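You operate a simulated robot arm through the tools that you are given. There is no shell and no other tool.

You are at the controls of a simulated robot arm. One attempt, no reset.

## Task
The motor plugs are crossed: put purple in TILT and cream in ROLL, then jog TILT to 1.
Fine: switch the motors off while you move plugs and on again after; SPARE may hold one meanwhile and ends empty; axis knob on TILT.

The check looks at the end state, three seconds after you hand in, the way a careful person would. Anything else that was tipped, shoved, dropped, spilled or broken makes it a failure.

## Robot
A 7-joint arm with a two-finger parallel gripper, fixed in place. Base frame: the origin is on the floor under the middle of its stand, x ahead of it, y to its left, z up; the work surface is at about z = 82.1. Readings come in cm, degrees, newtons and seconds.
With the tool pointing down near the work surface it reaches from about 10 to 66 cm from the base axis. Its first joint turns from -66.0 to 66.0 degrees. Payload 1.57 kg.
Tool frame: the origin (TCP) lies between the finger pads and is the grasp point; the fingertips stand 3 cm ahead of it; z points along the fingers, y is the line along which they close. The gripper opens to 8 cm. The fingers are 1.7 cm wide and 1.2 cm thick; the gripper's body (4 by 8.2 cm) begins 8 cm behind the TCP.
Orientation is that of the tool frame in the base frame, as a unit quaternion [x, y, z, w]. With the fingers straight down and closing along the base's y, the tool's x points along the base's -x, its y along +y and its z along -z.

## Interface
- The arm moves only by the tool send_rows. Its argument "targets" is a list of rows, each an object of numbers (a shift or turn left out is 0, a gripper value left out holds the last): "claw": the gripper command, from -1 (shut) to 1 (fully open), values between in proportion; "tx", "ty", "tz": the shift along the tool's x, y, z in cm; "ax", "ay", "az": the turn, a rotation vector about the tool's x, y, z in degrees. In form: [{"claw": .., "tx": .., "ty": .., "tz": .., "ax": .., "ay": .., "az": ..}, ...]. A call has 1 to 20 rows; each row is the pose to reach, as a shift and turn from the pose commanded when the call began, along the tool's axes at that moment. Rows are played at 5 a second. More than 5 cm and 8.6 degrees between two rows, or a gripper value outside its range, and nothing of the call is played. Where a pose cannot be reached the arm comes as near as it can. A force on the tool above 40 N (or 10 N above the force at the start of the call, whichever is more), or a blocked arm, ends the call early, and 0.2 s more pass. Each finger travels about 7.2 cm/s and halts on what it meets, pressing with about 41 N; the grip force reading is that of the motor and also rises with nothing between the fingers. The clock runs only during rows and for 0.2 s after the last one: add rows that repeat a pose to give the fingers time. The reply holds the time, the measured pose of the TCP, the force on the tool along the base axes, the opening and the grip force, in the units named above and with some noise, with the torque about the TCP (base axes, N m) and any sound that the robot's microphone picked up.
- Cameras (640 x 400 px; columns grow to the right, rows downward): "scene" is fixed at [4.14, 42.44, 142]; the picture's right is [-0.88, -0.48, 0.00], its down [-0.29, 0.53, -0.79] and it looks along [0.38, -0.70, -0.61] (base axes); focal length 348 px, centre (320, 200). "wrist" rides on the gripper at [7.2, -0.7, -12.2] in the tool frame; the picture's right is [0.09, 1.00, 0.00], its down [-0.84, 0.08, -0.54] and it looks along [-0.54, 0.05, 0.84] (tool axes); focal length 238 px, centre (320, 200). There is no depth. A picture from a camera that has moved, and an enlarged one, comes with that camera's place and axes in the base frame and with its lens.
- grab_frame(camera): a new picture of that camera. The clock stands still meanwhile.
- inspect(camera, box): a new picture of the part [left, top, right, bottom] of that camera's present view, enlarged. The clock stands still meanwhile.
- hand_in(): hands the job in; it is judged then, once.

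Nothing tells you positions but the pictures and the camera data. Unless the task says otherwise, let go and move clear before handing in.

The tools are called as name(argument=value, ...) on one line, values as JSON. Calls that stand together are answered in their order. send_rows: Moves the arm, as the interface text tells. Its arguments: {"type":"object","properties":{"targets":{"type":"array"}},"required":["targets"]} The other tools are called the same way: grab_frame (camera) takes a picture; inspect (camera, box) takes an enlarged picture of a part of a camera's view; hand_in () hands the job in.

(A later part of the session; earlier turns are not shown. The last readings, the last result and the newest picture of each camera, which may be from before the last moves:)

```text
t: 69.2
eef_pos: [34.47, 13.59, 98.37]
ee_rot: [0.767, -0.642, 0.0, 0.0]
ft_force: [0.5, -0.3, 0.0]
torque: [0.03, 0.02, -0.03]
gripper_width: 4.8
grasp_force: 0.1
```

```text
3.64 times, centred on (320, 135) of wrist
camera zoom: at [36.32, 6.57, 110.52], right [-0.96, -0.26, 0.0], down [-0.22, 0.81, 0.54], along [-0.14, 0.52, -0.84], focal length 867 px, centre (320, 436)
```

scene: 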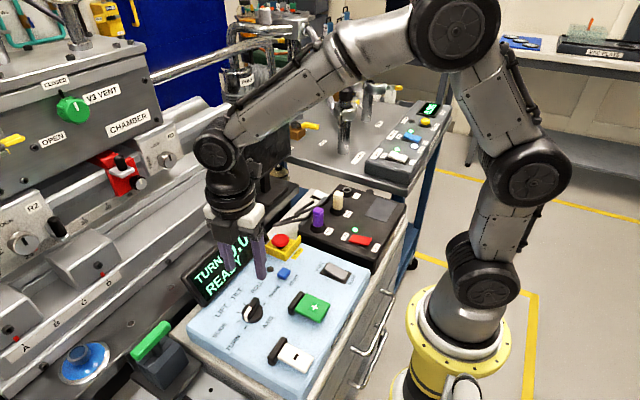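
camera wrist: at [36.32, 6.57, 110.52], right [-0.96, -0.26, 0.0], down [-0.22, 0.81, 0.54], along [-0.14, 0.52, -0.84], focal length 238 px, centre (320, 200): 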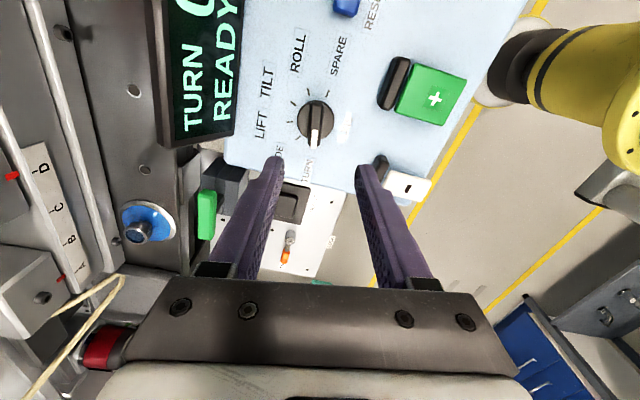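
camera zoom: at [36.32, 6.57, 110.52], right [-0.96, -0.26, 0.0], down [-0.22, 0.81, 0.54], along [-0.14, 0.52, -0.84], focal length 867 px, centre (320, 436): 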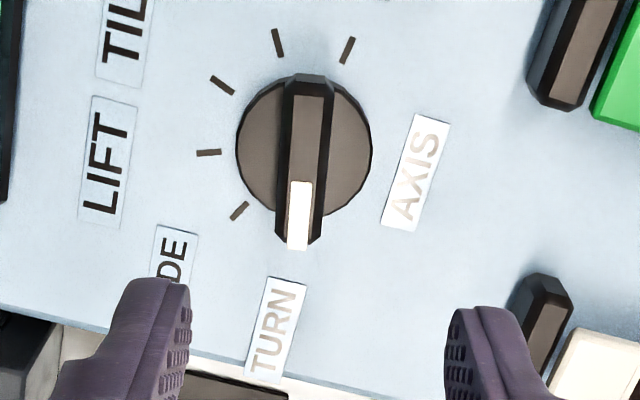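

The knob centre is about 0.5 cm off along the closing axis. I'll correct that, descend to just above the bar with a narrower opening, and recheck.

send_rows(targets=[{"claw": -0.2, "tx": 0.28, "ty": -0.46}, {"claw": -0.2, "tx": 0.28, "ty": -0.46, "tz": 2.5}, {"claw": -0.2, "tx": 0.28, "ty": -0.46, "tz": 5}, {"claw": -0.2, "tx": 0.28, "ty": -0.46, "tz": 7.5}, {"claw": -0.2, "tx": 0.28, "ty": -0.46, "tz": 7.5}])

inspect(camera="wrist", box=[250, 100, 390, 210])

inspect(camera="scene", box=[200, 260, 300, 360])

```text
t: 70.4
eef_pos: [34.99, 13.46, 91.01]
ee_rot: [0.766, -0.643, 0.0, 0.001]
ft_force: [-0.3, -0.2, -0.8]
torque: [0.01, -0.02, -0.02]
gripper_width: 3.21
grasp_force: 0.2
```

```text
3.64 times, centred on (320, 155) of wrist
camera zoom: at [36.82, 6.43, 103.09], right [-0.96, -0.26, 0.0], down [-0.22, 0.81, 0.54], along [-0.14, 0.52, -0.84], focal length 867 px, centre (320, 364)
```

zoom: 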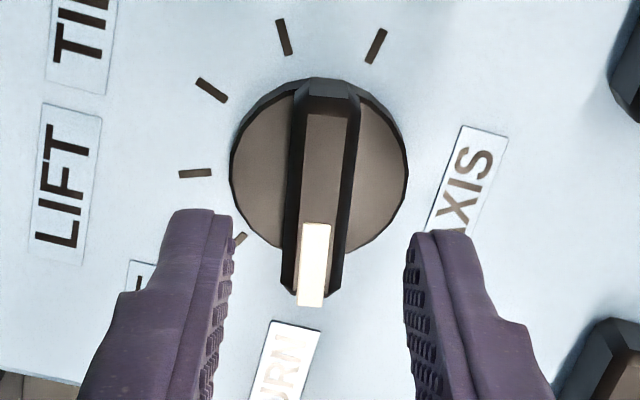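

```text
4.00 times, centred on (250, 310) of scene
camera zoom: at [4.14, 42.44, 142.0], right [-0.88, -0.48, 0.0], down [-0.29, 0.53, -0.79], along [0.38, -0.7, -0.61], focal length 1390 px, centre (600, -240)
```

zoom: 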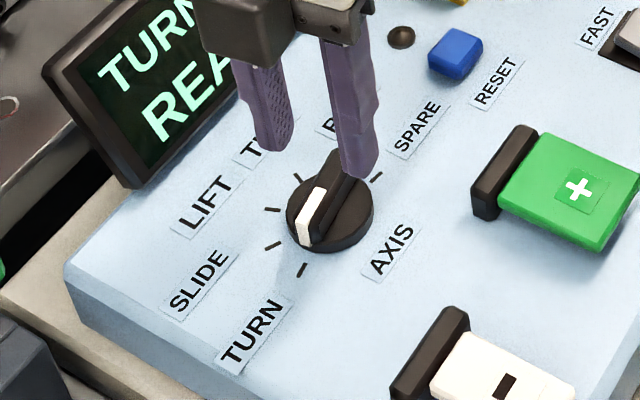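

Centred across the bar and aligned with it. A 2 mm correction along the bar, then I'll descend so the tips sit beside the ridge.

send_rows(targets=[{"claw": -0.2, "tx": 0.2, "tz": 0.8}, {"claw": -0.2, "tx": 0.2, "tz": 1.6}, {"claw": -0.2, "tx": 0.2, "tz": 2.2}, {"claw": -0.2, "tx": 0.2, "tz": 2.6}, {"claw": -0.2, "tx": 0.2, "tz": 2.6}])

inspect(camera="wrist", box=[250, 110, 390, 220])

inspect(camera="scene", box=[220, 280, 290, 340])

```text
t: 71.6
eef_pos: [35.13, 13.23, 88.41]
ee_rot: [0.766, -0.643, 0.0, -0.001]
ft_force: [-0.2, 0.0, -0.7]
torque: [-0.01, -0.03, 0.0]
gripper_width: 3.2
grasp_force: 0.0
```

```text
3.64 times, centred on (320, 165) of wrist
camera zoom: at [36.88, 6.13, 100.47], right [-0.96, -0.26, 0.0], down [-0.22, 0.81, 0.54], along [-0.14, 0.52, -0.84], focal length 867 px, centre (320, 327)
```

zoom: 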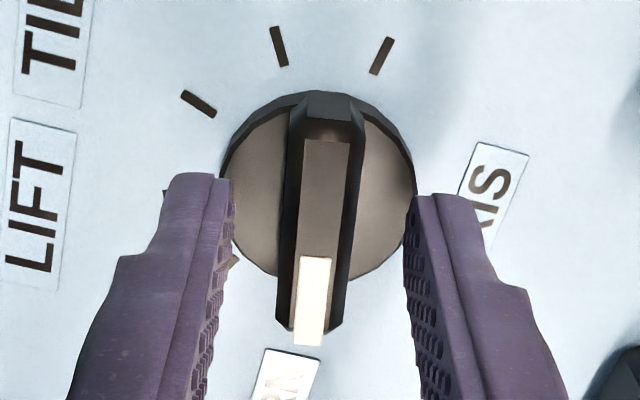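

```text
6.67 times, centred on (255, 310) of scene
camera zoom: at [4.14, 42.44, 142.0], right [-0.88, -0.48, 0.0], down [-0.29, 0.53, -0.79], along [0.38, -0.7, -0.61], focal length 2318 px, centre (753, -533)
```

zoom: 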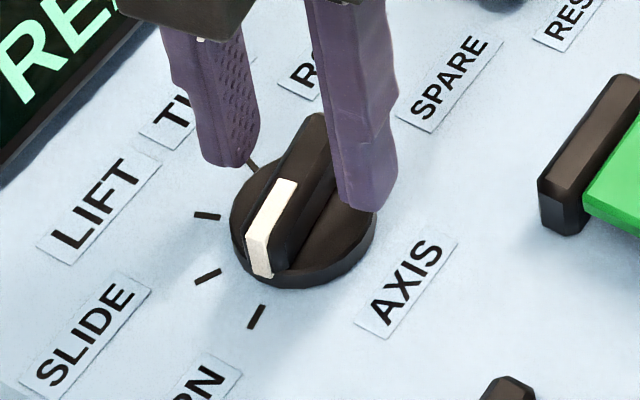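

The tips are beside the ridge. I'll drop another 2 mm and close on the bar.

send_rows(targets=[{"claw": -0.2, "tz": 0.2}, {"claw": -0.5, "tz": 0.2}, {"claw": -0.8, "tz": 0.2}, {"claw": -1, "tz": 0.2}, {"claw": -1, "tz": 0.2}])

inspect(camera="wrist", box=[250, 110, 390, 220])

inspect(camera="scene", box=[220, 280, 290, 340])

```text
t: 72.8
eef_pos: [35.09, 13.17, 88.19]
ee_rot: [0.766, -0.643, 0.0, 0.0]
ft_force: [4.0, 0.8, -2.5]
torque: [-0.03, -0.14, -0.01]
gripper_width: 1.39
grasp_force: 30.4
```

```text
3.64 times, centred on (320, 165) of wrist
camera zoom: at [36.87, 6.19, 100.29], right [-0.96, -0.26, 0.0], down [-0.22, 0.81, 0.54], along [-0.14, 0.52, -0.84], focal length 867 px, centre (320, 327)
```

zoom: 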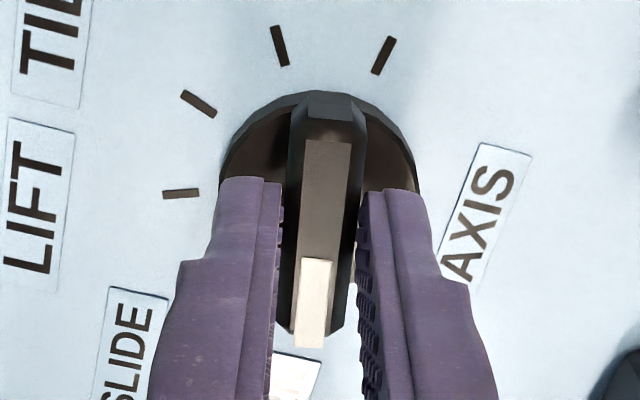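

```text
6.67 times, centred on (255, 310) of scene
camera zoom: at [4.15, 42.44, 142.0], right [-0.88, -0.48, 0.0], down [-0.29, 0.53, -0.79], along [0.38, -0.7, -0.61], focal length 2318 px, centre (753, -533)
```

zoom: 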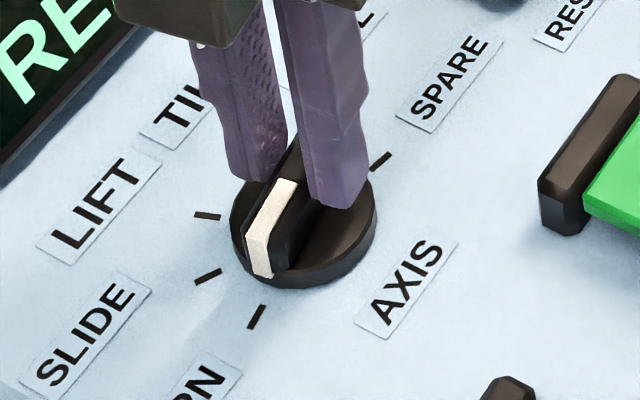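

I've got the bar at a width of 1.39 cm. I'll turn the first detent (40° clockwise from above) and check the display.

send_rows(targets=[{"claw": -1, "az": 5}, {"claw": -1, "az": 10}, {"claw": -1, "az": 15}, {"claw": -1, "az": 20}, {"claw": -1, "az": 25}, {"claw": -1, "az": 30}, {"claw": -1, "az": 35}, {"claw": -1, "az": 40}, {"claw": -1, "az": 40}])

inspect(camera="scene", box=[180, 200, 320, 340])

```text
t: 74.8
eef_pos: [34.85, 13.24, 87.98]
ee_rot: [-0.499, 0.867, 0.001, -0.001]
ft_force: [-20.3, 11.4, 20.5]
torque: [0.56, 0.38, 0.06]
gripper_width: 1.39
grasp_force: 30.2
```

```text
2.86 times, centred on (250, 270) of scene
camera zoom: at [4.07, 42.46, 142.0], right [-0.88, -0.48, 0.0], down [-0.29, 0.53, -0.79], along [0.38, -0.7, -0.61], focal length 993 px, centre (520, 0)
```

zoom: 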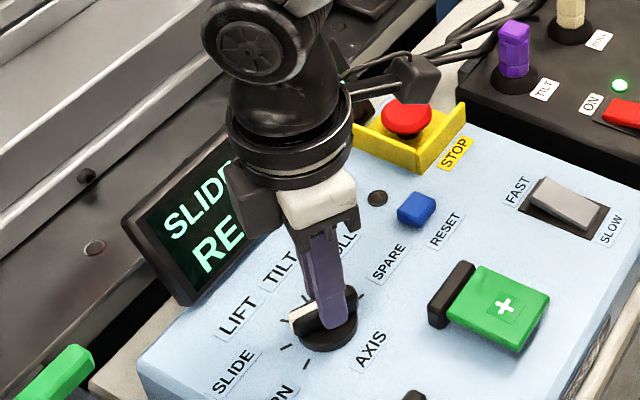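

The display reads SLIDE, but the side load shows my TCP is a few mm off the knob axis. I'll open, recentre by about 3–4 mm, and regrip before continuing.

send_rows(targets=[{"claw": -0.6}, {"claw": -0.3}, {"claw": -0.3}, {"claw": -0.3, "tx": -0.29, "ty": 0.2}, {"claw": -0.3, "tx": -0.29, "ty": 0.2}])

inspect(camera="wrist", box=[250, 110, 390, 220])

inspect(camera="scene", box=[200, 260, 300, 350])

```text
t: 76.0
eef_pos: [34.96, 13.53, 88.14]
ee_rot: [-0.5, 0.866, 0.001, 0.0]
ft_force: [-0.1, -0.3, 0.2]
torque: [0.03, -0.02, -0.01]
gripper_width: 2.79
grasp_force: 0.0
```

```text
3.64 times, centred on (320, 165) of wrist
camera zoom: at [31.93, 6.95, 100.21], right [-0.91, 0.42, 0.0], down [0.35, 0.76, 0.54], along [0.23, 0.49, -0.84], focal length 867 px, centre (320, 327)
```

zoom: 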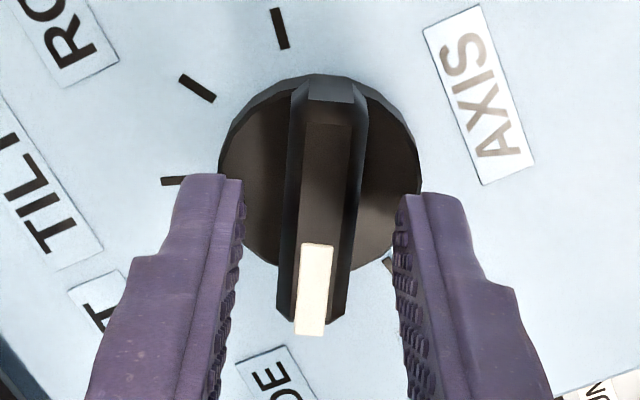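

```text
4.44 times, centred on (250, 305) of scene
camera zoom: at [4.14, 42.44, 142.0], right [-0.88, -0.48, 0.0], down [-0.29, 0.53, -0.79], along [0.38, -0.7, -0.61], focal length 1545 px, centre (631, -267)
```

zoom: 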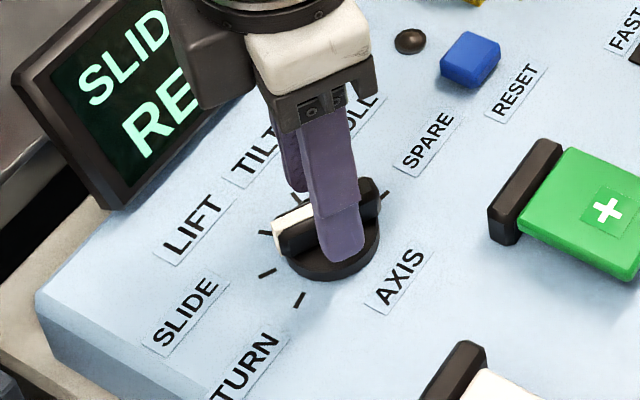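

Now the bar is centred under the gripper in both directions. I'll regrip and turn another detent.

send_rows(targets=[{"claw": -0.6}, {"claw": -1}, {"claw": -1}, {"claw": -1}, {"claw": -1, "az": 5}, {"claw": -1, "az": 10}, {"claw": -1, "az": 15}, {"claw": -1, "az": 20}, {"claw": -1, "az": 25}, {"claw": -1, "az": 30}, {"claw": -1, "az": 35}, {"claw": -1, "az": 40}, {"claw": -1, "az": 40}])

inspect(camera="scene", box=[180, 200, 320, 340])

```text
t: 78.8
eef_pos: [35.01, 13.5, 88.04]
ee_rot: [-0.173, 0.985, 0.0, 0.0]
ft_force: [10.8, -10.6, 5.1]
torque: [-0.6, 0.42, -0.01]
gripper_width: 1.41
grasp_force: 30.2
```

```text
2.86 times, centred on (250, 270) of scene
camera zoom: at [4.16, 42.41, 142.01], right [-0.88, -0.48, 0.0], down [-0.29, 0.53, -0.79], along [0.38, -0.69, -0.61], focal length 993 px, centre (520, 0)
```

zoom: 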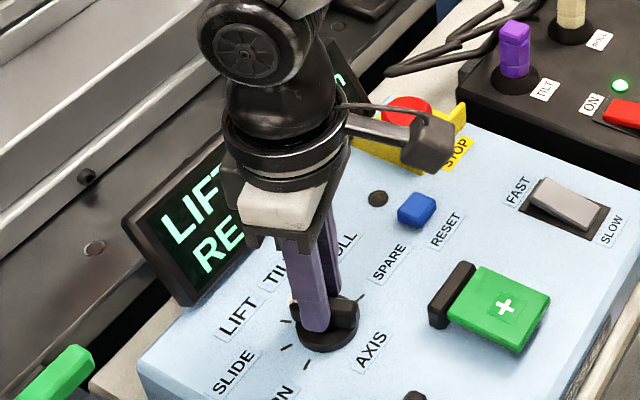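

The display now shows LIFT. I'll ease off the small side load and turn the last 40° to TILT.

send_rows(targets=[{"claw": -1, "tx": -0.05, "ty": -0.12}, {"claw": -1, "tx": -0.05, "ty": -0.12, "az": 5}, {"claw": -1, "tx": -0.05, "ty": -0.12, "az": 10}, {"claw": -1, "tx": -0.05, "ty": -0.12, "az": 15}, {"claw": -1, "tx": -0.05, "ty": -0.12, "az": 20}, {"claw": -1, "tx": -0.05, "ty": -0.12, "az": 25}, {"claw": -1, "tx": -0.05, "ty": -0.12, "az": 30}, {"claw": -1, "tx": -0.05, "ty": -0.12, "az": 35}, {"claw": -1, "tx": -0.05, "ty": -0.12, "az": 40}, {"claw": -1, "tx": -0.05, "ty": -0.12, "az": 40}])

inspect(camera="scene", box=[180, 200, 320, 340])

inspect(camera="wrist", box=[230, 100, 410, 230])

```text
t: 81.0
eef_pos: [35.08, 13.51, 88.04]
ee_rot: [0.173, 0.985, 0.0, 0.0]
ft_force: [2.4, -8.5, 9.6]
torque: [-0.53, -0.85, -0.03]
gripper_width: 1.38
grasp_force: 30.0
```

```text
2.86 times, centred on (250, 270) of scene
camera zoom: at [4.14, 42.42, 142.01], right [-0.88, -0.48, 0.0], down [-0.29, 0.53, -0.79], along [0.38, -0.69, -0.61], focal length 993 px, centre (520, 0)
```

zoom: 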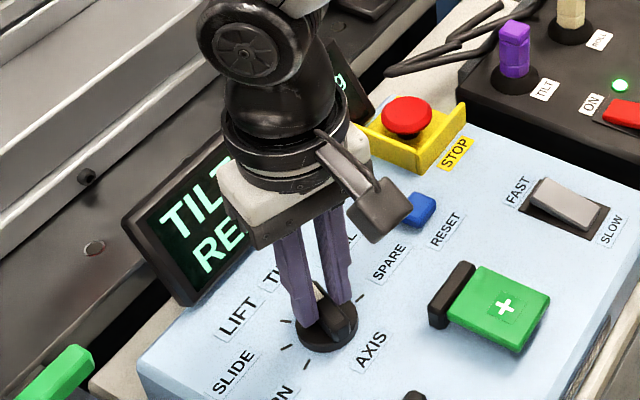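

```text
3.08 times, centred on (320, 165) of wrist
camera zoom: at [28.01, 15.25, 100.21], right [0.25, 0.97, 0.0], down [0.81, -0.21, 0.54], along [0.52, -0.14, -0.84], focal length 733 px, centre (320, 308)
```

zoom: 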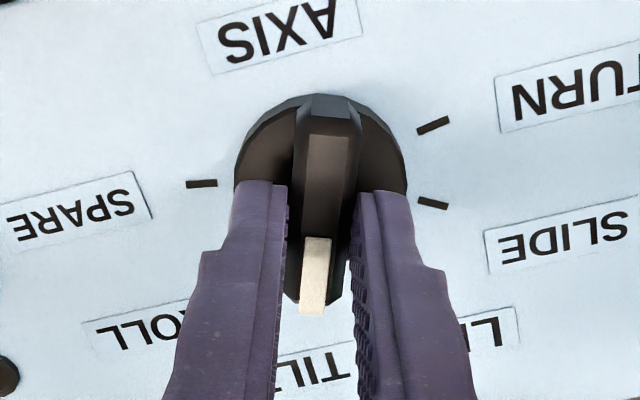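

The display shows TILT. Releasing the knob and lifting straight up.

send_rows(targets=[{"claw": -0.6}, {"claw": -0.3}, {"claw": -0.3}, {"claw": -0.3, "tz": -1}, {"claw": -0.3, "tz": -3}, {"claw": -0.3, "tz": -6}, {"claw": -0.3, "tz": -9}, {"claw": -0.3, "tz": -11}, {"claw": -0.3, "tz": -11}])

inspect(camera="wrist", box=[180, 0, 460, 200])

inspect(camera="scene", box=[180, 220, 360, 400])

```text
t: 83.0
eef_pos: [34.98, 13.42, 99.02]
ee_rot: [0.173, 0.985, 0.0, 0.0]
ft_force: [0.2, -0.9, -0.2]
torque: [0.0, 0.0, -0.04]
gripper_width: 2.81
grasp_force: 0.0
```

```text
2.00 times, centred on (320, 100) of wrist
camera zoom: at [27.96, 15.22, 111.14], right [0.25, 0.97, 0.0], down [0.81, -0.21, 0.54], along [0.52, -0.14, -0.84], focal length 477 px, centre (320, 400)
```

zoom: 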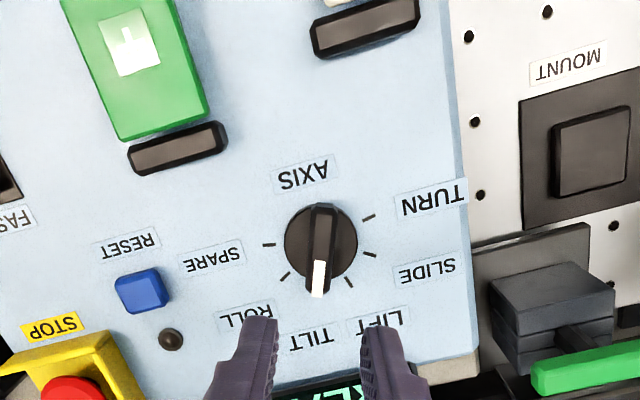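

```text
2.22 times, centred on (270, 310) of scene
camera zoom: at [4.14, 42.44, 142.0], right [-0.88, -0.48, 0.0], down [-0.29, 0.53, -0.79], along [0.38, -0.7, -0.61], focal length 772 px, centre (431, -44)
```

zoom: 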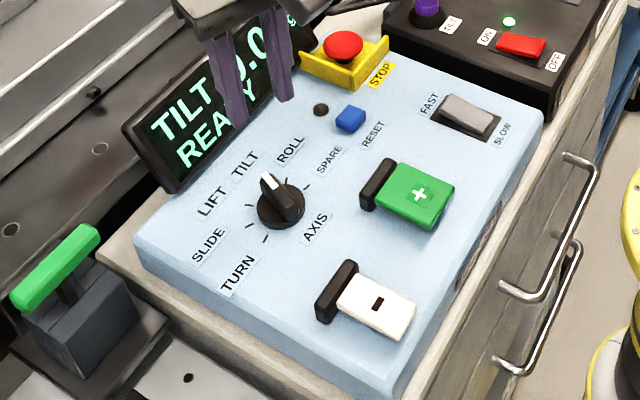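

The knob is on TILT and the display reads TILT 0.0 READY. Now I'll straighten the wrist, close the gripper and hover near the green + paddle to study it.

send_rows(targets=[{"claw": -1, "tx": 1.7, "ty": -1.8, "az": -4}, {"claw": -1, "tx": 3.4, "ty": -3.6, "az": -8}, {"claw": -1, "tx": 5.1, "ty": -5.4, "az": -12}, {"claw": -1, "tx": 6.8, "ty": -7.2, "az": -16}, {"claw": -1, "tx": 8.3, "ty": -8.77, "az": -20}, {"claw": -1, "tx": 8.3, "ty": -8.77, "az": -20}, {"claw": -1, "tx": 8.3, "ty": -8.77, "az": -20}])

grab_frame(camera="wrist")

inspect(camera="scene", box=[270, 260, 350, 340])

inspect(camera="scene", box=[170, 190, 310, 310])

```text
t: 84.6
eef_pos: [24.13, 8.19, 99.24]
ee_rot: [0.001, 1.0, -0.001, 0.0]
ft_force: [0.4, -0.5, -0.4]
torque: [0.0, -0.01, -0.03]
gripper_width: 0.01
grasp_force: 21.1
```

```text
taken
camera wrist: at [16.93, 7.47, 111.34], right [-0.09, 1.0, 0.0], down [0.84, 0.08, 0.54], along [0.54, 0.05, -0.84], focal length 238 px, centre (320, 200)
```

wrist: 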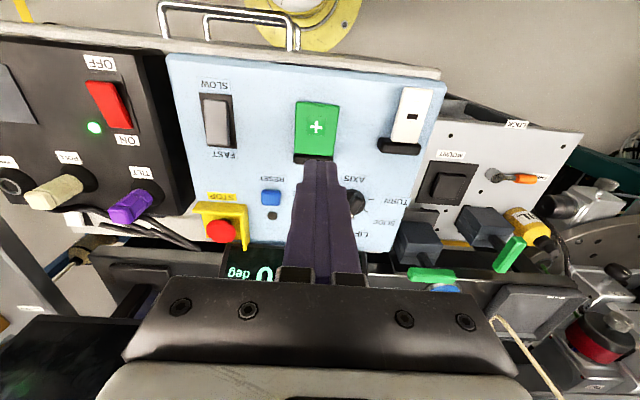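

```text
5.00 times, centred on (310, 300) of scene
camera zoom: at [4.14, 42.44, 142.0], right [-0.88, -0.48, 0.0], down [-0.29, 0.53, -0.79], along [0.38, -0.7, -0.61], focal length 1738 px, centre (370, -300)
```

zoom: 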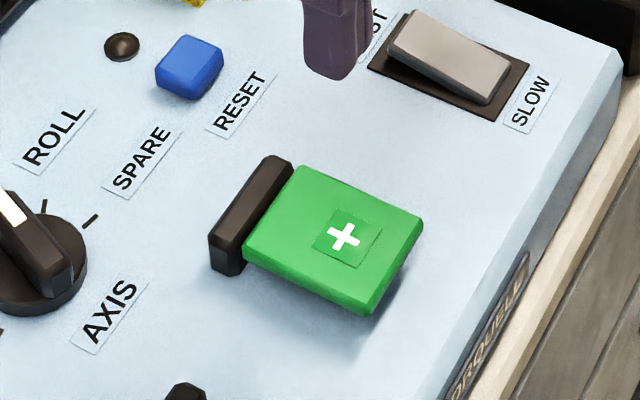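

```text
3.33 times, centred on (240, 250) of scene
camera zoom: at [4.14, 42.44, 142.0], right [-0.88, -0.48, 0.0], down [-0.29, 0.53, -0.79], along [0.38, -0.7, -0.61], focal length 1159 px, centre (587, 33)
```

zoom: 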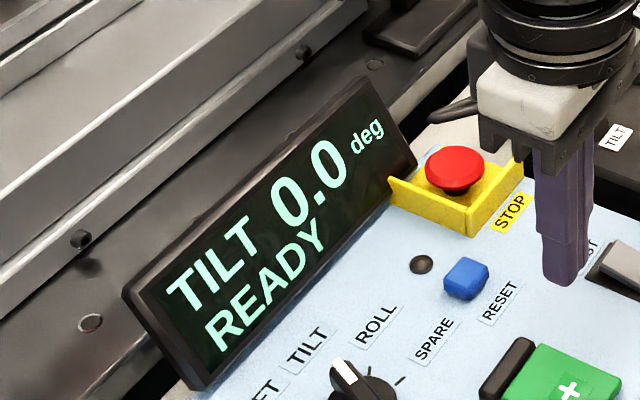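

The display clearly reads TILT 0.0 READY, and the speed rocker is on SLOW. The green paddle is hinged at its far black block with its free end toward the base, around (23, 7.7). I'll descend to just above the free end.

send_rows(targets=[{"claw": -1, "tx": 1.1, "ty": -0.5, "tz": 2.5}, {"claw": -1, "tx": 1.1, "ty": -0.5, "tz": 5}, {"claw": -1, "tx": 1.1, "ty": -0.5, "tz": 7.5}, {"claw": -1, "tx": 1.1, "ty": -0.5, "tz": 8.5}, {"claw": -1, "tx": 1.1, "ty": -0.5, "tz": 8.5}])

inspect(camera="scene", box=[270, 250, 350, 340])

inspect(camera="wrist", box=[250, 80, 390, 200])

```text
t: 85.8
eef_pos: [23.22, 7.62, 90.79]
ee_rot: [0.001, 1.0, 0.0, 0.001]
ft_force: [-0.4, 0.4, 0.2]
torque: [0.02, 0.01, 0.03]
gripper_width: 0.01
grasp_force: 21.6
```

```text
4.44 times, centred on (310, 295) of scene
camera zoom: at [4.14, 42.44, 142.0], right [-0.88, -0.48, 0.0], down [-0.29, 0.53, -0.79], along [0.38, -0.7, -0.61], focal length 1545 px, centre (364, -222)
```

zoom: 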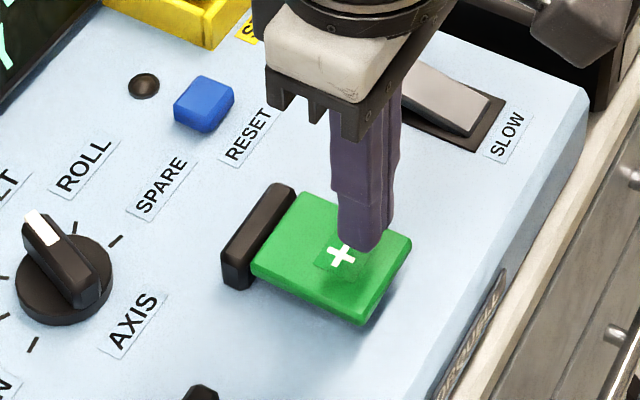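

```text
3.33 times, centred on (320, 140) of wrist
camera zoom: at [15.95, 6.93, 102.83], right [-0.09, 1.0, 0.0], down [0.84, 0.08, 0.54], along [0.54, 0.05, -0.84], focal length 794 px, centre (320, 400)
```

zoom: 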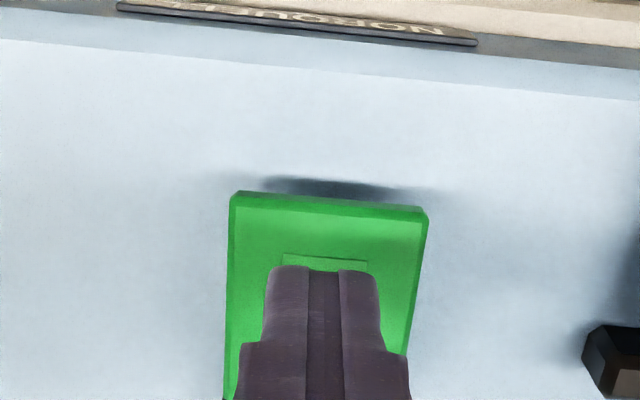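

The tip is above the paddle near the + mark. I'll come down in small steps until the first contact.

send_rows(targets=[{"claw": -1, "tz": 0.4}, {"claw": -1, "tz": 0.8}, {"claw": -1, "tz": 1.1}])

inspect(camera="scene", box=[170, 190, 350, 340])

```text
t: 86.6
eef_pos: [23.23, 7.44, 89.47]
ee_rot: [0.0, 1.0, 0.0, 0.001]
ft_force: [-0.3, -0.6, 0.3]
torque: [0.01, 0.02, -0.03]
gripper_width: 0.0
grasp_force: 21.8
```

```text
2.67 times, centred on (260, 265) of scene
camera zoom: at [4.14, 42.44, 142.0], right [-0.88, -0.48, 0.0], down [-0.29, 0.53, -0.79], along [0.38, -0.7, -0.61], focal length 927 px, centre (480, 27)
```

zoom: 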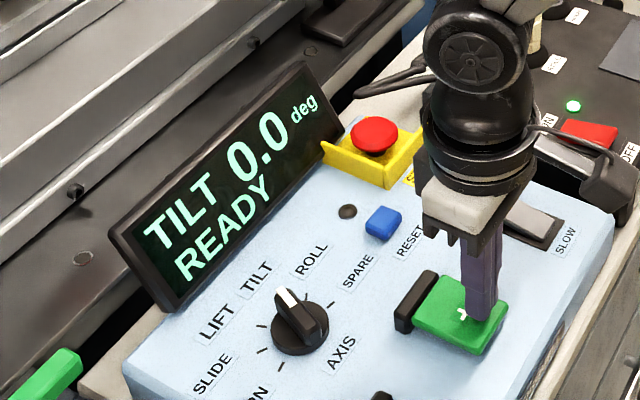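

send_rows(targets=[{"claw": -1, "tz": 0.15}, {"claw": -1, "tz": 0.3}])

inspect(camera="scene", box=[170, 190, 350, 340])

```text
t: 87.2
eef_pos: [23.17, 7.51, 89.12]
ee_rot: [0.0, 1.0, 0.0, 0.0]
ft_force: [0.1, 0.8, -0.2]
torque: [0.0, -0.02, 0.04]
gripper_width: 0.0
grasp_force: 21.2
```

```text
2.67 times, centred on (260, 265) of scene
camera zoom: at [4.14, 42.44, 142.0], right [-0.88, -0.48, 0.0], down [-0.29, 0.53, -0.79], along [0.38, -0.7, -0.61], focal length 927 px, centre (480, 27)
```

zoom: 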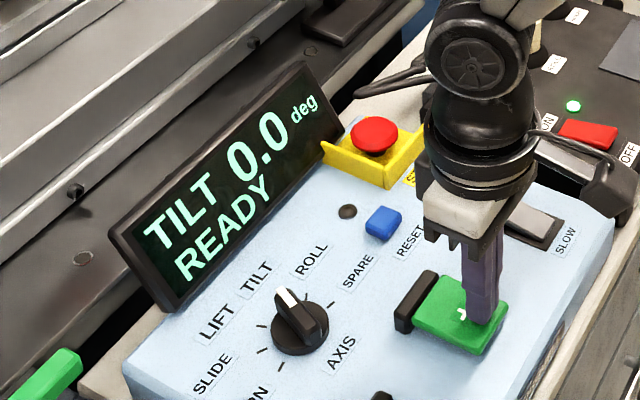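

send_rows(targets=[{"claw": -1, "tz": 0.15}, {"claw": -1, "tz": 0.3}])

inspect(camera="scene", box=[170, 190, 350, 340])

```text
t: 87.8
eef_pos: [23.13, 7.61, 88.91]
ee_rot: [0.0, 1.0, 0.001, 0.0]
ft_force: [-0.1, 0.3, 0.3]
torque: [-0.02, 0.0, -0.01]
gripper_width: 0.01
grasp_force: 21.2
```

```text
2.67 times, centred on (260, 265) of scene
camera zoom: at [4.14, 42.44, 142.0], right [-0.88, -0.48, 0.0], down [-0.29, 0.53, -0.79], along [0.38, -0.7, -0.61], focal length 927 px, centre (480, 27)
```

zoom: 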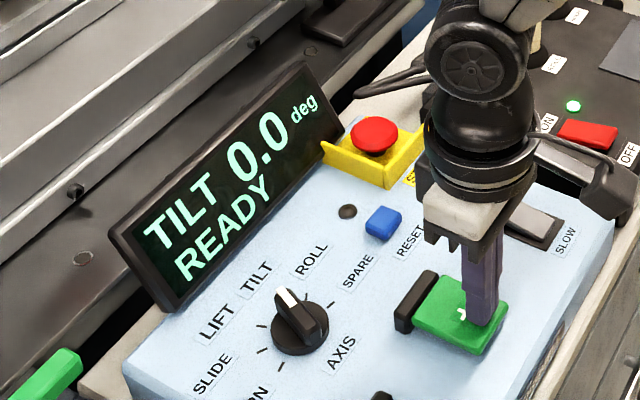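

send_rows(targets=[{"claw": -1, "tz": 0.2}, {"claw": -1, "tz": 0.35}])

inspect(camera="scene", box=[170, 190, 350, 340])

```text
t: 88.4
eef_pos: [23.12, 7.46, 88.51]
ee_rot: [0.0, 1.0, -0.001, 0.0]
ft_force: [0.3, -0.4, 0.5]
torque: [0.0, 0.03, 0.01]
gripper_width: 0.0
grasp_force: 21.2
```

```text
2.67 times, centred on (260, 265) of scene
camera zoom: at [4.14, 42.44, 142.0], right [-0.88, -0.48, 0.0], down [-0.29, 0.53, -0.79], along [0.38, -0.7, -0.61], focal length 927 px, centre (480, 27)
```

zoom: 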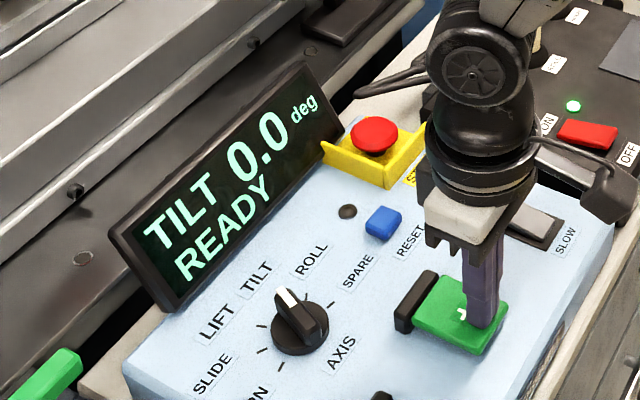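

send_rows(targets=[{"claw": -1, "tz": 0.15}, {"claw": -1, "tz": 0.3}])

inspect(camera="scene", box=[170, 190, 350, 340])

```text
t: 89.0
eef_pos: [23.18, 7.46, 88.29]
ee_rot: [-0.001, 1.0, 0.0, 0.0]
ft_force: [0.1, -0.5, 1.2]
torque: [-0.04, -0.03, 0.04]
gripper_width: 0.02
grasp_force: 21.4
```

```text
2.67 times, centred on (260, 265) of scene
camera zoom: at [4.14, 42.44, 142.0], right [-0.88, -0.48, 0.0], down [-0.29, 0.53, -0.79], along [0.38, -0.7, -0.61], focal length 927 px, centre (480, 27)
```

zoom: 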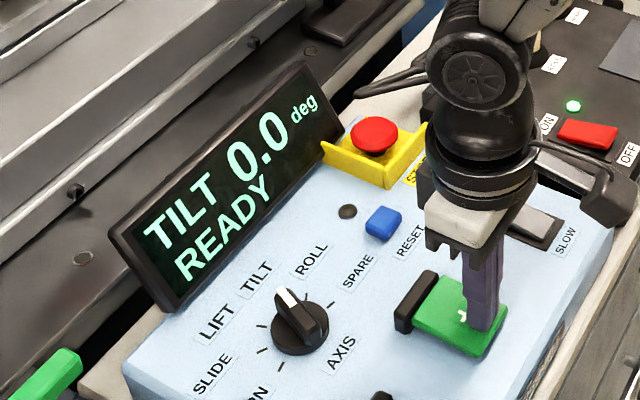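

There may be first contact (1.2 N). Now I'll give a brief press and return, then read the display.

send_rows(targets=[{"claw": -1, "tz": 0.25}, {"claw": -1, "tz": -0.2}])

inspect(camera="scene", box=[170, 190, 350, 340])

```text
t: 89.6
eef_pos: [23.12, 7.46, 88.41]
ee_rot: [0.0, 1.0, 0.0, 0.001]
ft_force: [0.9, -0.5, 1.6]
torque: [0.01, -0.03, 0.04]
gripper_width: 0.0
grasp_force: 21.5
```

```text
2.67 times, centred on (260, 265) of scene
camera zoom: at [4.14, 42.44, 142.0], right [-0.88, -0.48, 0.0], down [-0.29, 0.53, -0.79], along [0.38, -0.7, -0.61], focal length 927 px, centre (480, 27)
```

zoom: 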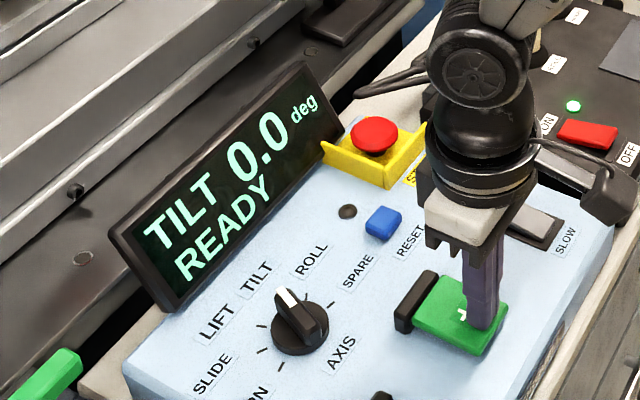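

Not activated yet, so I'll press a bit deeper and come straight back.

send_rows(targets=[{"claw": -1, "tz": 0.4}, {"claw": -1, "tz": 0.7}, {"claw": -1, "tz": 0}])

inspect(camera="scene", box=[170, 190, 350, 340])

```text
t: 90.4
eef_pos: [23.23, 7.64, 88.51]
ee_rot: [-0.001, 1.0, 0.0, 0.0]
ft_force: [-0.9, 0.4, 0.4]
torque: [0.03, 0.03, -0.03]
gripper_width: 0.0
grasp_force: 21.1
```

```text
2.67 times, centred on (260, 265) of scene
camera zoom: at [4.14, 42.44, 142.0], right [-0.88, -0.48, 0.0], down [-0.29, 0.53, -0.79], along [0.38, -0.7, -0.61], focal length 927 px, centre (480, 27)
```

zoom: 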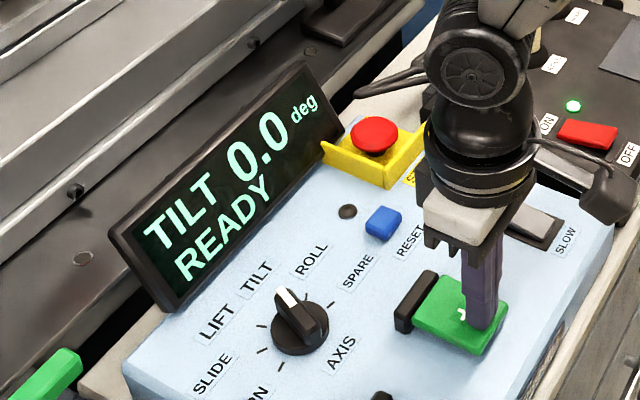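

send_rows(targets=[{"claw": -1, "tz": 0.35}, {"claw": -1, "tz": 0.7}, {"claw": -1, "tz": 0.7}])

inspect(camera="scene", box=[170, 190, 350, 340])

```text
t: 91.2
eef_pos: [23.08, 7.54, 87.63]
ee_rot: [0.0, 1.0, 0.0, 0.0]
ft_force: [-1.3, 0.3, 3.0]
torque: [0.03, 0.0, 0.01]
gripper_width: 0.0
grasp_force: 21.1
```

```text
2.67 times, centred on (260, 265) of scene
camera zoom: at [4.14, 42.44, 142.0], right [-0.88, -0.48, 0.0], down [-0.29, 0.53, -0.79], along [0.38, -0.7, -0.61], focal length 927 px, centre (480, 27)
```

zoom: 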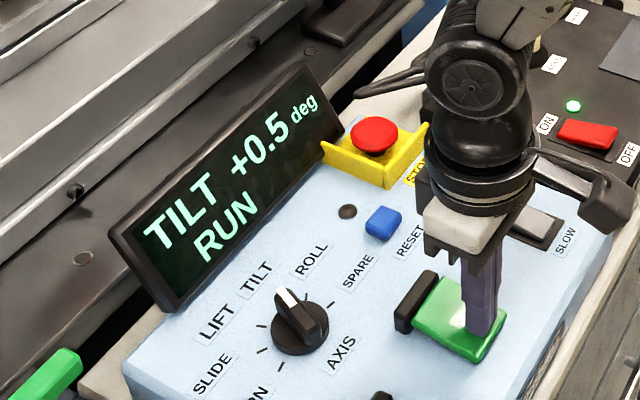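

It's running: +0.5 and still pressed. I'll release quickly and read where it stops.

send_rows(targets=[{"claw": -1, "tz": -1.5}])

inspect(camera="scene", box=[170, 190, 350, 340])

```text
t: 91.6
eef_pos: [23.27, 7.42, 89.25]
ee_rot: [0.0, 1.0, 0.0, -0.001]
ft_force: [0.3, 0.3, -0.3]
torque: [-0.04, 0.05, 0.0]
gripper_width: 0.0
grasp_force: 20.9
```

```text
2.67 times, centred on (260, 265) of scene
camera zoom: at [4.14, 42.44, 142.0], right [-0.88, -0.48, 0.0], down [-0.29, 0.53, -0.79], along [0.38, -0.7, -0.61], focal length 927 px, centre (480, 27)
```

zoom: 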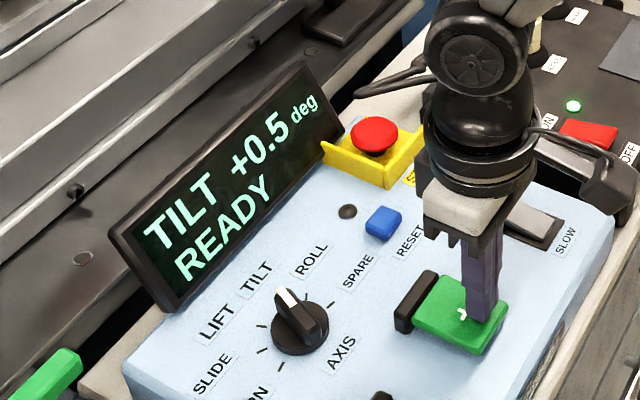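

A press gives +0.5. I'll repeat the identical press for the second half.

send_rows(targets=[{"claw": -1, "tz": 0.8}, {"claw": -1, "tz": 0.8}, {"claw": -1, "tz": 1.15}, {"claw": -1, "tz": 1.5}])

inspect(camera="scene", box=[170, 190, 350, 340])

```text
t: 92.6
eef_pos: [23.2, 7.55, 87.68]
ee_rot: [0.0, 1.0, 0.0, 0.0]
ft_force: [-0.4, -1.7, 3.7]
torque: [-0.01, 0.04, -0.01]
gripper_width: 0.01
grasp_force: 21.9
```

```text
2.67 times, centred on (260, 265) of scene
camera zoom: at [4.14, 42.44, 142.0], right [-0.88, -0.48, 0.0], down [-0.29, 0.53, -0.79], along [0.38, -0.7, -0.61], focal length 927 px, centre (480, 27)
```

zoom: 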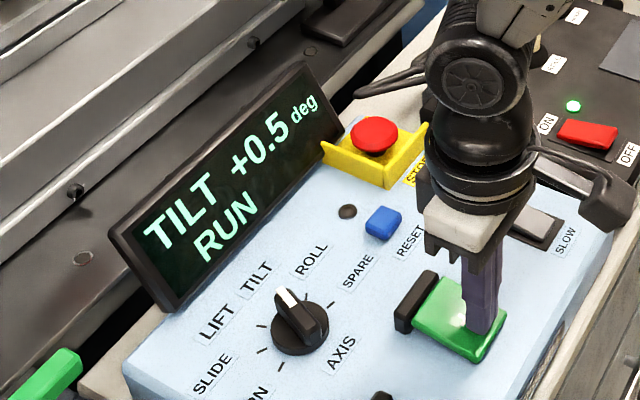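

send_rows(targets=[{"claw": -1, "tz": -1.5}])

inspect(camera="scene", box=[170, 190, 350, 340])

```text
t: 93.0
eef_pos: [23.08, 7.51, 89.29]
ee_rot: [0.0, 1.0, -0.001, 0.0]
ft_force: [-0.2, 1.1, -0.3]
torque: [0.0, 0.03, 0.01]
gripper_width: 0.0
grasp_force: 21.0
```

```text
2.67 times, centred on (260, 265) of scene
camera zoom: at [4.14, 42.44, 142.0], right [-0.88, -0.48, 0.0], down [-0.29, 0.53, -0.79], along [0.38, -0.7, -0.61], focal length 927 px, centre (480, 27)
```

zoom: 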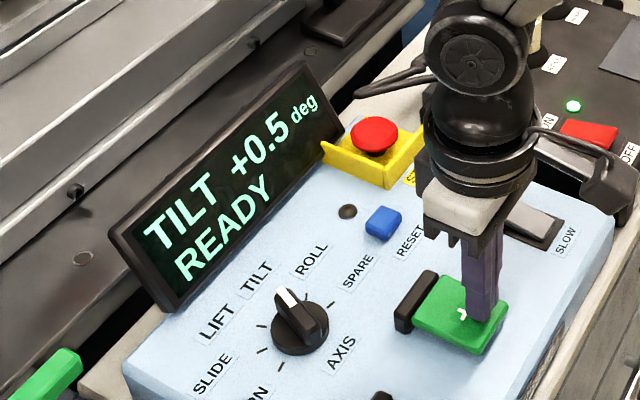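

That press was too short to register a step. I'll hold one row longer, as in the first press.

send_rows(targets=[{"claw": -1, "tz": 0.8}, {"claw": -1, "tz": 1.15}, {"claw": -1, "tz": 1.5}, {"claw": -1, "tz": 1.5}])

inspect(camera="scene", box=[170, 190, 350, 340])

```text
t: 94.0
eef_pos: [23.14, 7.39, 87.71]
ee_rot: [0.0, 1.0, 0.0, 0.0]
ft_force: [-0.3, -1.1, 2.8]
torque: [-0.06, 0.02, 0.02]
gripper_width: 0.0
grasp_force: 21.4
```

```text
2.67 times, centred on (260, 265) of scene
camera zoom: at [4.14, 42.44, 142.0], right [-0.88, -0.48, 0.0], down [-0.29, 0.53, -0.79], along [0.38, -0.7, -0.61], focal length 927 px, centre (480, 27)
```

zoom: 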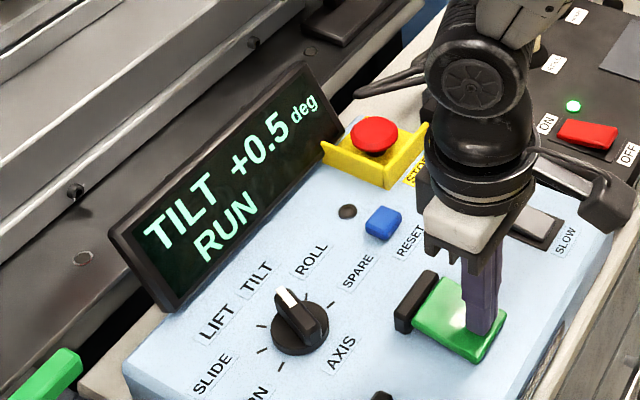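

send_rows(targets=[{"claw": -1, "tz": 0}])

inspect(camera="scene", box=[170, 190, 350, 340])

```text
t: 94.4
eef_pos: [23.16, 7.52, 87.7]
ee_rot: [0.0, 1.0, 0.001, 0.0]
ft_force: [-0.9, -1.5, 3.5]
torque: [-0.05, 0.02, 0.03]
gripper_width: 0.0
grasp_force: 21.9
```

```text
2.67 times, centred on (260, 265) of scene
camera zoom: at [4.14, 42.44, 142.0], right [-0.88, -0.48, 0.0], down [-0.29, 0.53, -0.79], along [0.38, -0.7, -0.61], focal length 927 px, centre (480, 27)
```

zoom: 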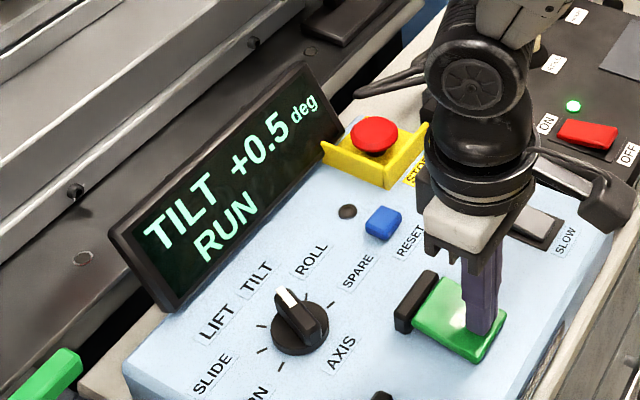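

The reading seems unchanged while it says RUN; I'll zoom in on the display to be sure of the digits.

inspect(camera="scene", box=[195, 205, 270, 275])

```text
5.71 times, centred on (232, 240) of scene
camera zoom: at [4.14, 42.44, 142.0], right [-0.88, -0.48, 0.0], down [-0.29, 0.53, -0.79], along [0.38, -0.7, -0.61], focal length 1986 px, centre (820, -29)
```

zoom: 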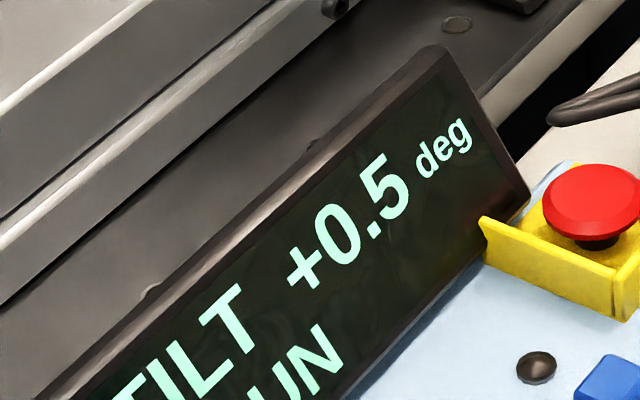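

send_rows(targets=[{"claw": -1, "tz": 0}])

inspect(camera="scene", box=[170, 190, 350, 340])

```text
t: 94.8
eef_pos: [23.15, 7.57, 87.71]
ee_rot: [0.0, 1.0, 0.0, 0.0]
ft_force: [-0.9, -1.2, 3.0]
torque: [-0.03, 0.04, 0.02]
gripper_width: 0.0
grasp_force: 21.0
```

```text
2.67 times, centred on (260, 265) of scene
camera zoom: at [4.14, 42.44, 142.0], right [-0.88, -0.48, 0.0], down [-0.29, 0.53, -0.79], along [0.38, -0.7, -0.61], focal length 927 px, centre (480, 27)
```

zoom: 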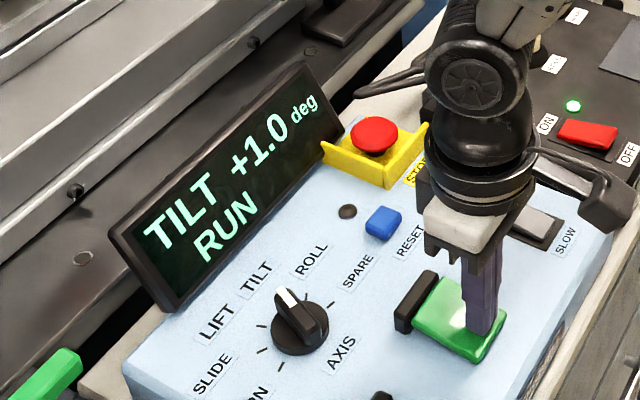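

It now shows +1.0. From the press timing, the display seems to round to 0.5, so I'll hold a moment longer (0.2 s) to sit near the middle of 1.0, then release.

send_rows(targets=[{"claw": -1, "tz": 0}, {"claw": -1, "tz": -1.5}])

inspect(camera="scene", box=[170, 190, 350, 340])

```text
t: 95.4
eef_pos: [23.26, 7.53, 89.14]
ee_rot: [-0.001, 1.0, -0.001, 0.0]
ft_force: [0.5, 0.1, -0.3]
torque: [0.01, 0.03, -0.01]
gripper_width: 0.01
grasp_force: 21.2
```

```text
2.67 times, centred on (260, 265) of scene
camera zoom: at [4.14, 42.44, 142.0], right [-0.88, -0.48, 0.0], down [-0.29, 0.53, -0.79], along [0.38, -0.7, -0.61], focal length 927 px, centre (480, 27)
```

zoom: 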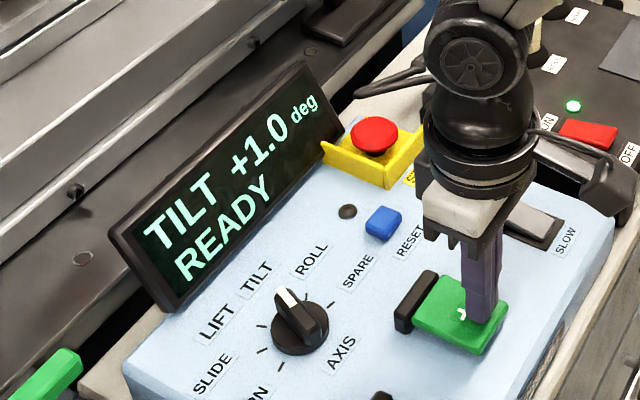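

The display reads TILT +1.0, READY. I'll lift clear and verify the whole workspace.

send_rows(targets=[{"claw": -1, "tz": -2}, {"claw": -1, "tz": -5}, {"claw": -1, "tz": -9}, {"claw": -1, "tz": -13}, {"claw": -1, "tz": -16}, {"claw": -1, "tz": -18}, {"claw": -1, "tz": -18}])

grab_frame(camera="scene")

inspect(camera="scene", box=[170, 190, 310, 310])

inspect(camera="scene", box=[280, 160, 400, 280])

grab_frame(camera="wrist")

```text
t: 97.0
eef_pos: [23.0, 7.65, 107.15]
ee_rot: [0.0, 1.0, 0.0, 0.0]
ft_force: [0.4, -0.1, -0.1]
torque: [0.01, -0.01, 0.01]
gripper_width: 0.0
grasp_force: 21.5
```

```text
taken
```

scene: 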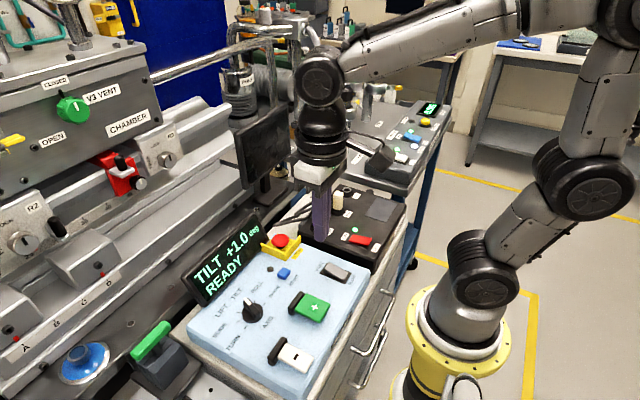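

```text
3.33 times, centred on (240, 250) of scene
camera zoom: at [4.14, 42.44, 142.0], right [-0.88, -0.48, 0.0], down [-0.29, 0.53, -0.79], along [0.38, -0.7, -0.61], focal length 1159 px, centre (587, 33)
```

zoom: 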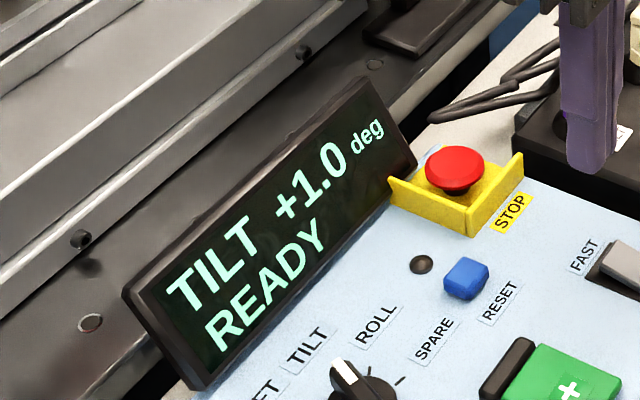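

```text
3.33 times, centred on (340, 220) of scene
camera zoom: at [4.14, 42.44, 142.0], right [-0.88, -0.48, 0.0], down [-0.29, 0.53, -0.79], along [0.38, -0.7, -0.61], focal length 1159 px, centre (253, 133)
```

zoom: 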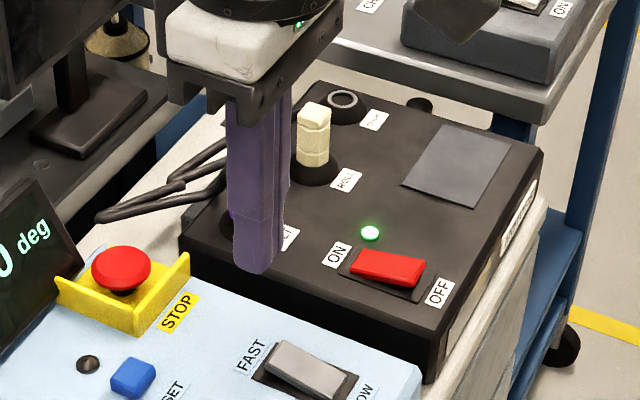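

```text
taken
camera wrist: at [15.75, 6.9, 119.31], right [-0.09, 1.0, 0.0], down [0.84, 0.08, 0.54], along [0.54, 0.05, -0.84], focal length 238 px, centre (320, 200)
```

wrist: 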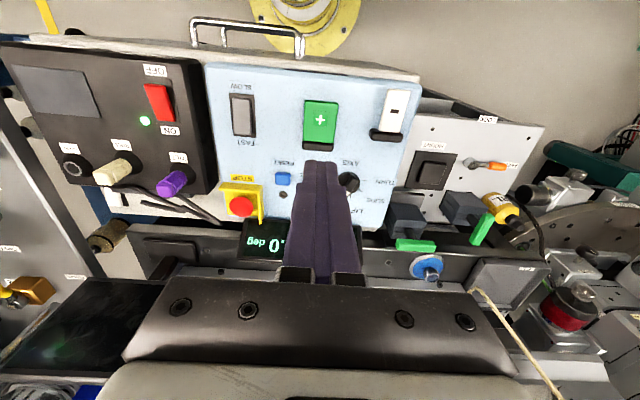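

Everything looks right; the gripper just hides the purple plug from the scene camera, so I'll move further clear for a final check.

send_rows(targets=[{"claw": -1, "tx": -3, "tz": -2}, {"claw": -1, "tx": -6, "tz": -4}, {"claw": -1, "tx": -9, "tz": -6}, {"claw": 0, "tx": -12, "tz": -8}, {"claw": 0.5, "tx": -14, "tz": -10}, {"claw": 1, "tx": -14, "tz": -10}, {"claw": 1, "tx": -14, "tz": -10}])

inspect(camera="scene", box=[170, 160, 420, 380])

inspect(camera="scene", box=[290, 170, 390, 260])

```text
t: 98.6
eef_pos: [36.99, 7.52, 117.1]
ee_rot: [0.0, 1.0, 0.0, 0.0]
ft_force: [0.5, 0.2, 0.2]
torque: [0.0, -0.01, -0.03]
gripper_width: 7.97
grasp_force: 0.2
```

```text
1.82 times, centred on (295, 270) of scene
camera zoom: at [4.14, 42.44, 142.0], right [-0.88, -0.48, 0.0], down [-0.29, 0.53, -0.79], along [0.38, -0.7, -0.61], focal length 632 px, centre (366, 73)
```

zoom: 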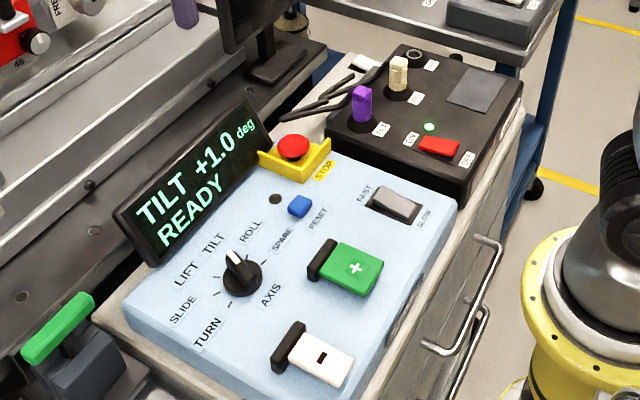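

```text
4.44 times, centred on (340, 215) of scene
camera zoom: at [4.14, 42.44, 142.0], right [-0.88, -0.48, 0.0], down [-0.29, 0.53, -0.79], along [0.38, -0.7, -0.61], focal length 1545 px, centre (231, 133)
```

zoom: 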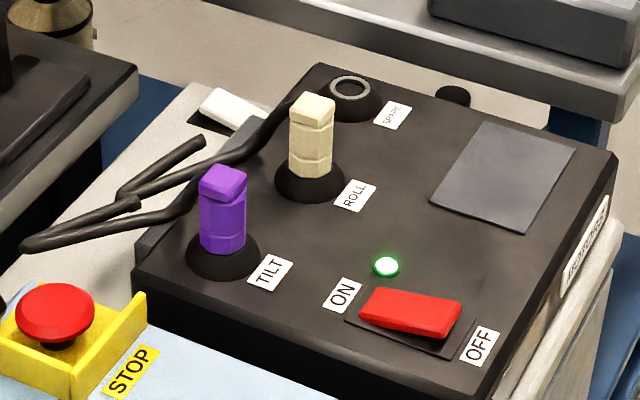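

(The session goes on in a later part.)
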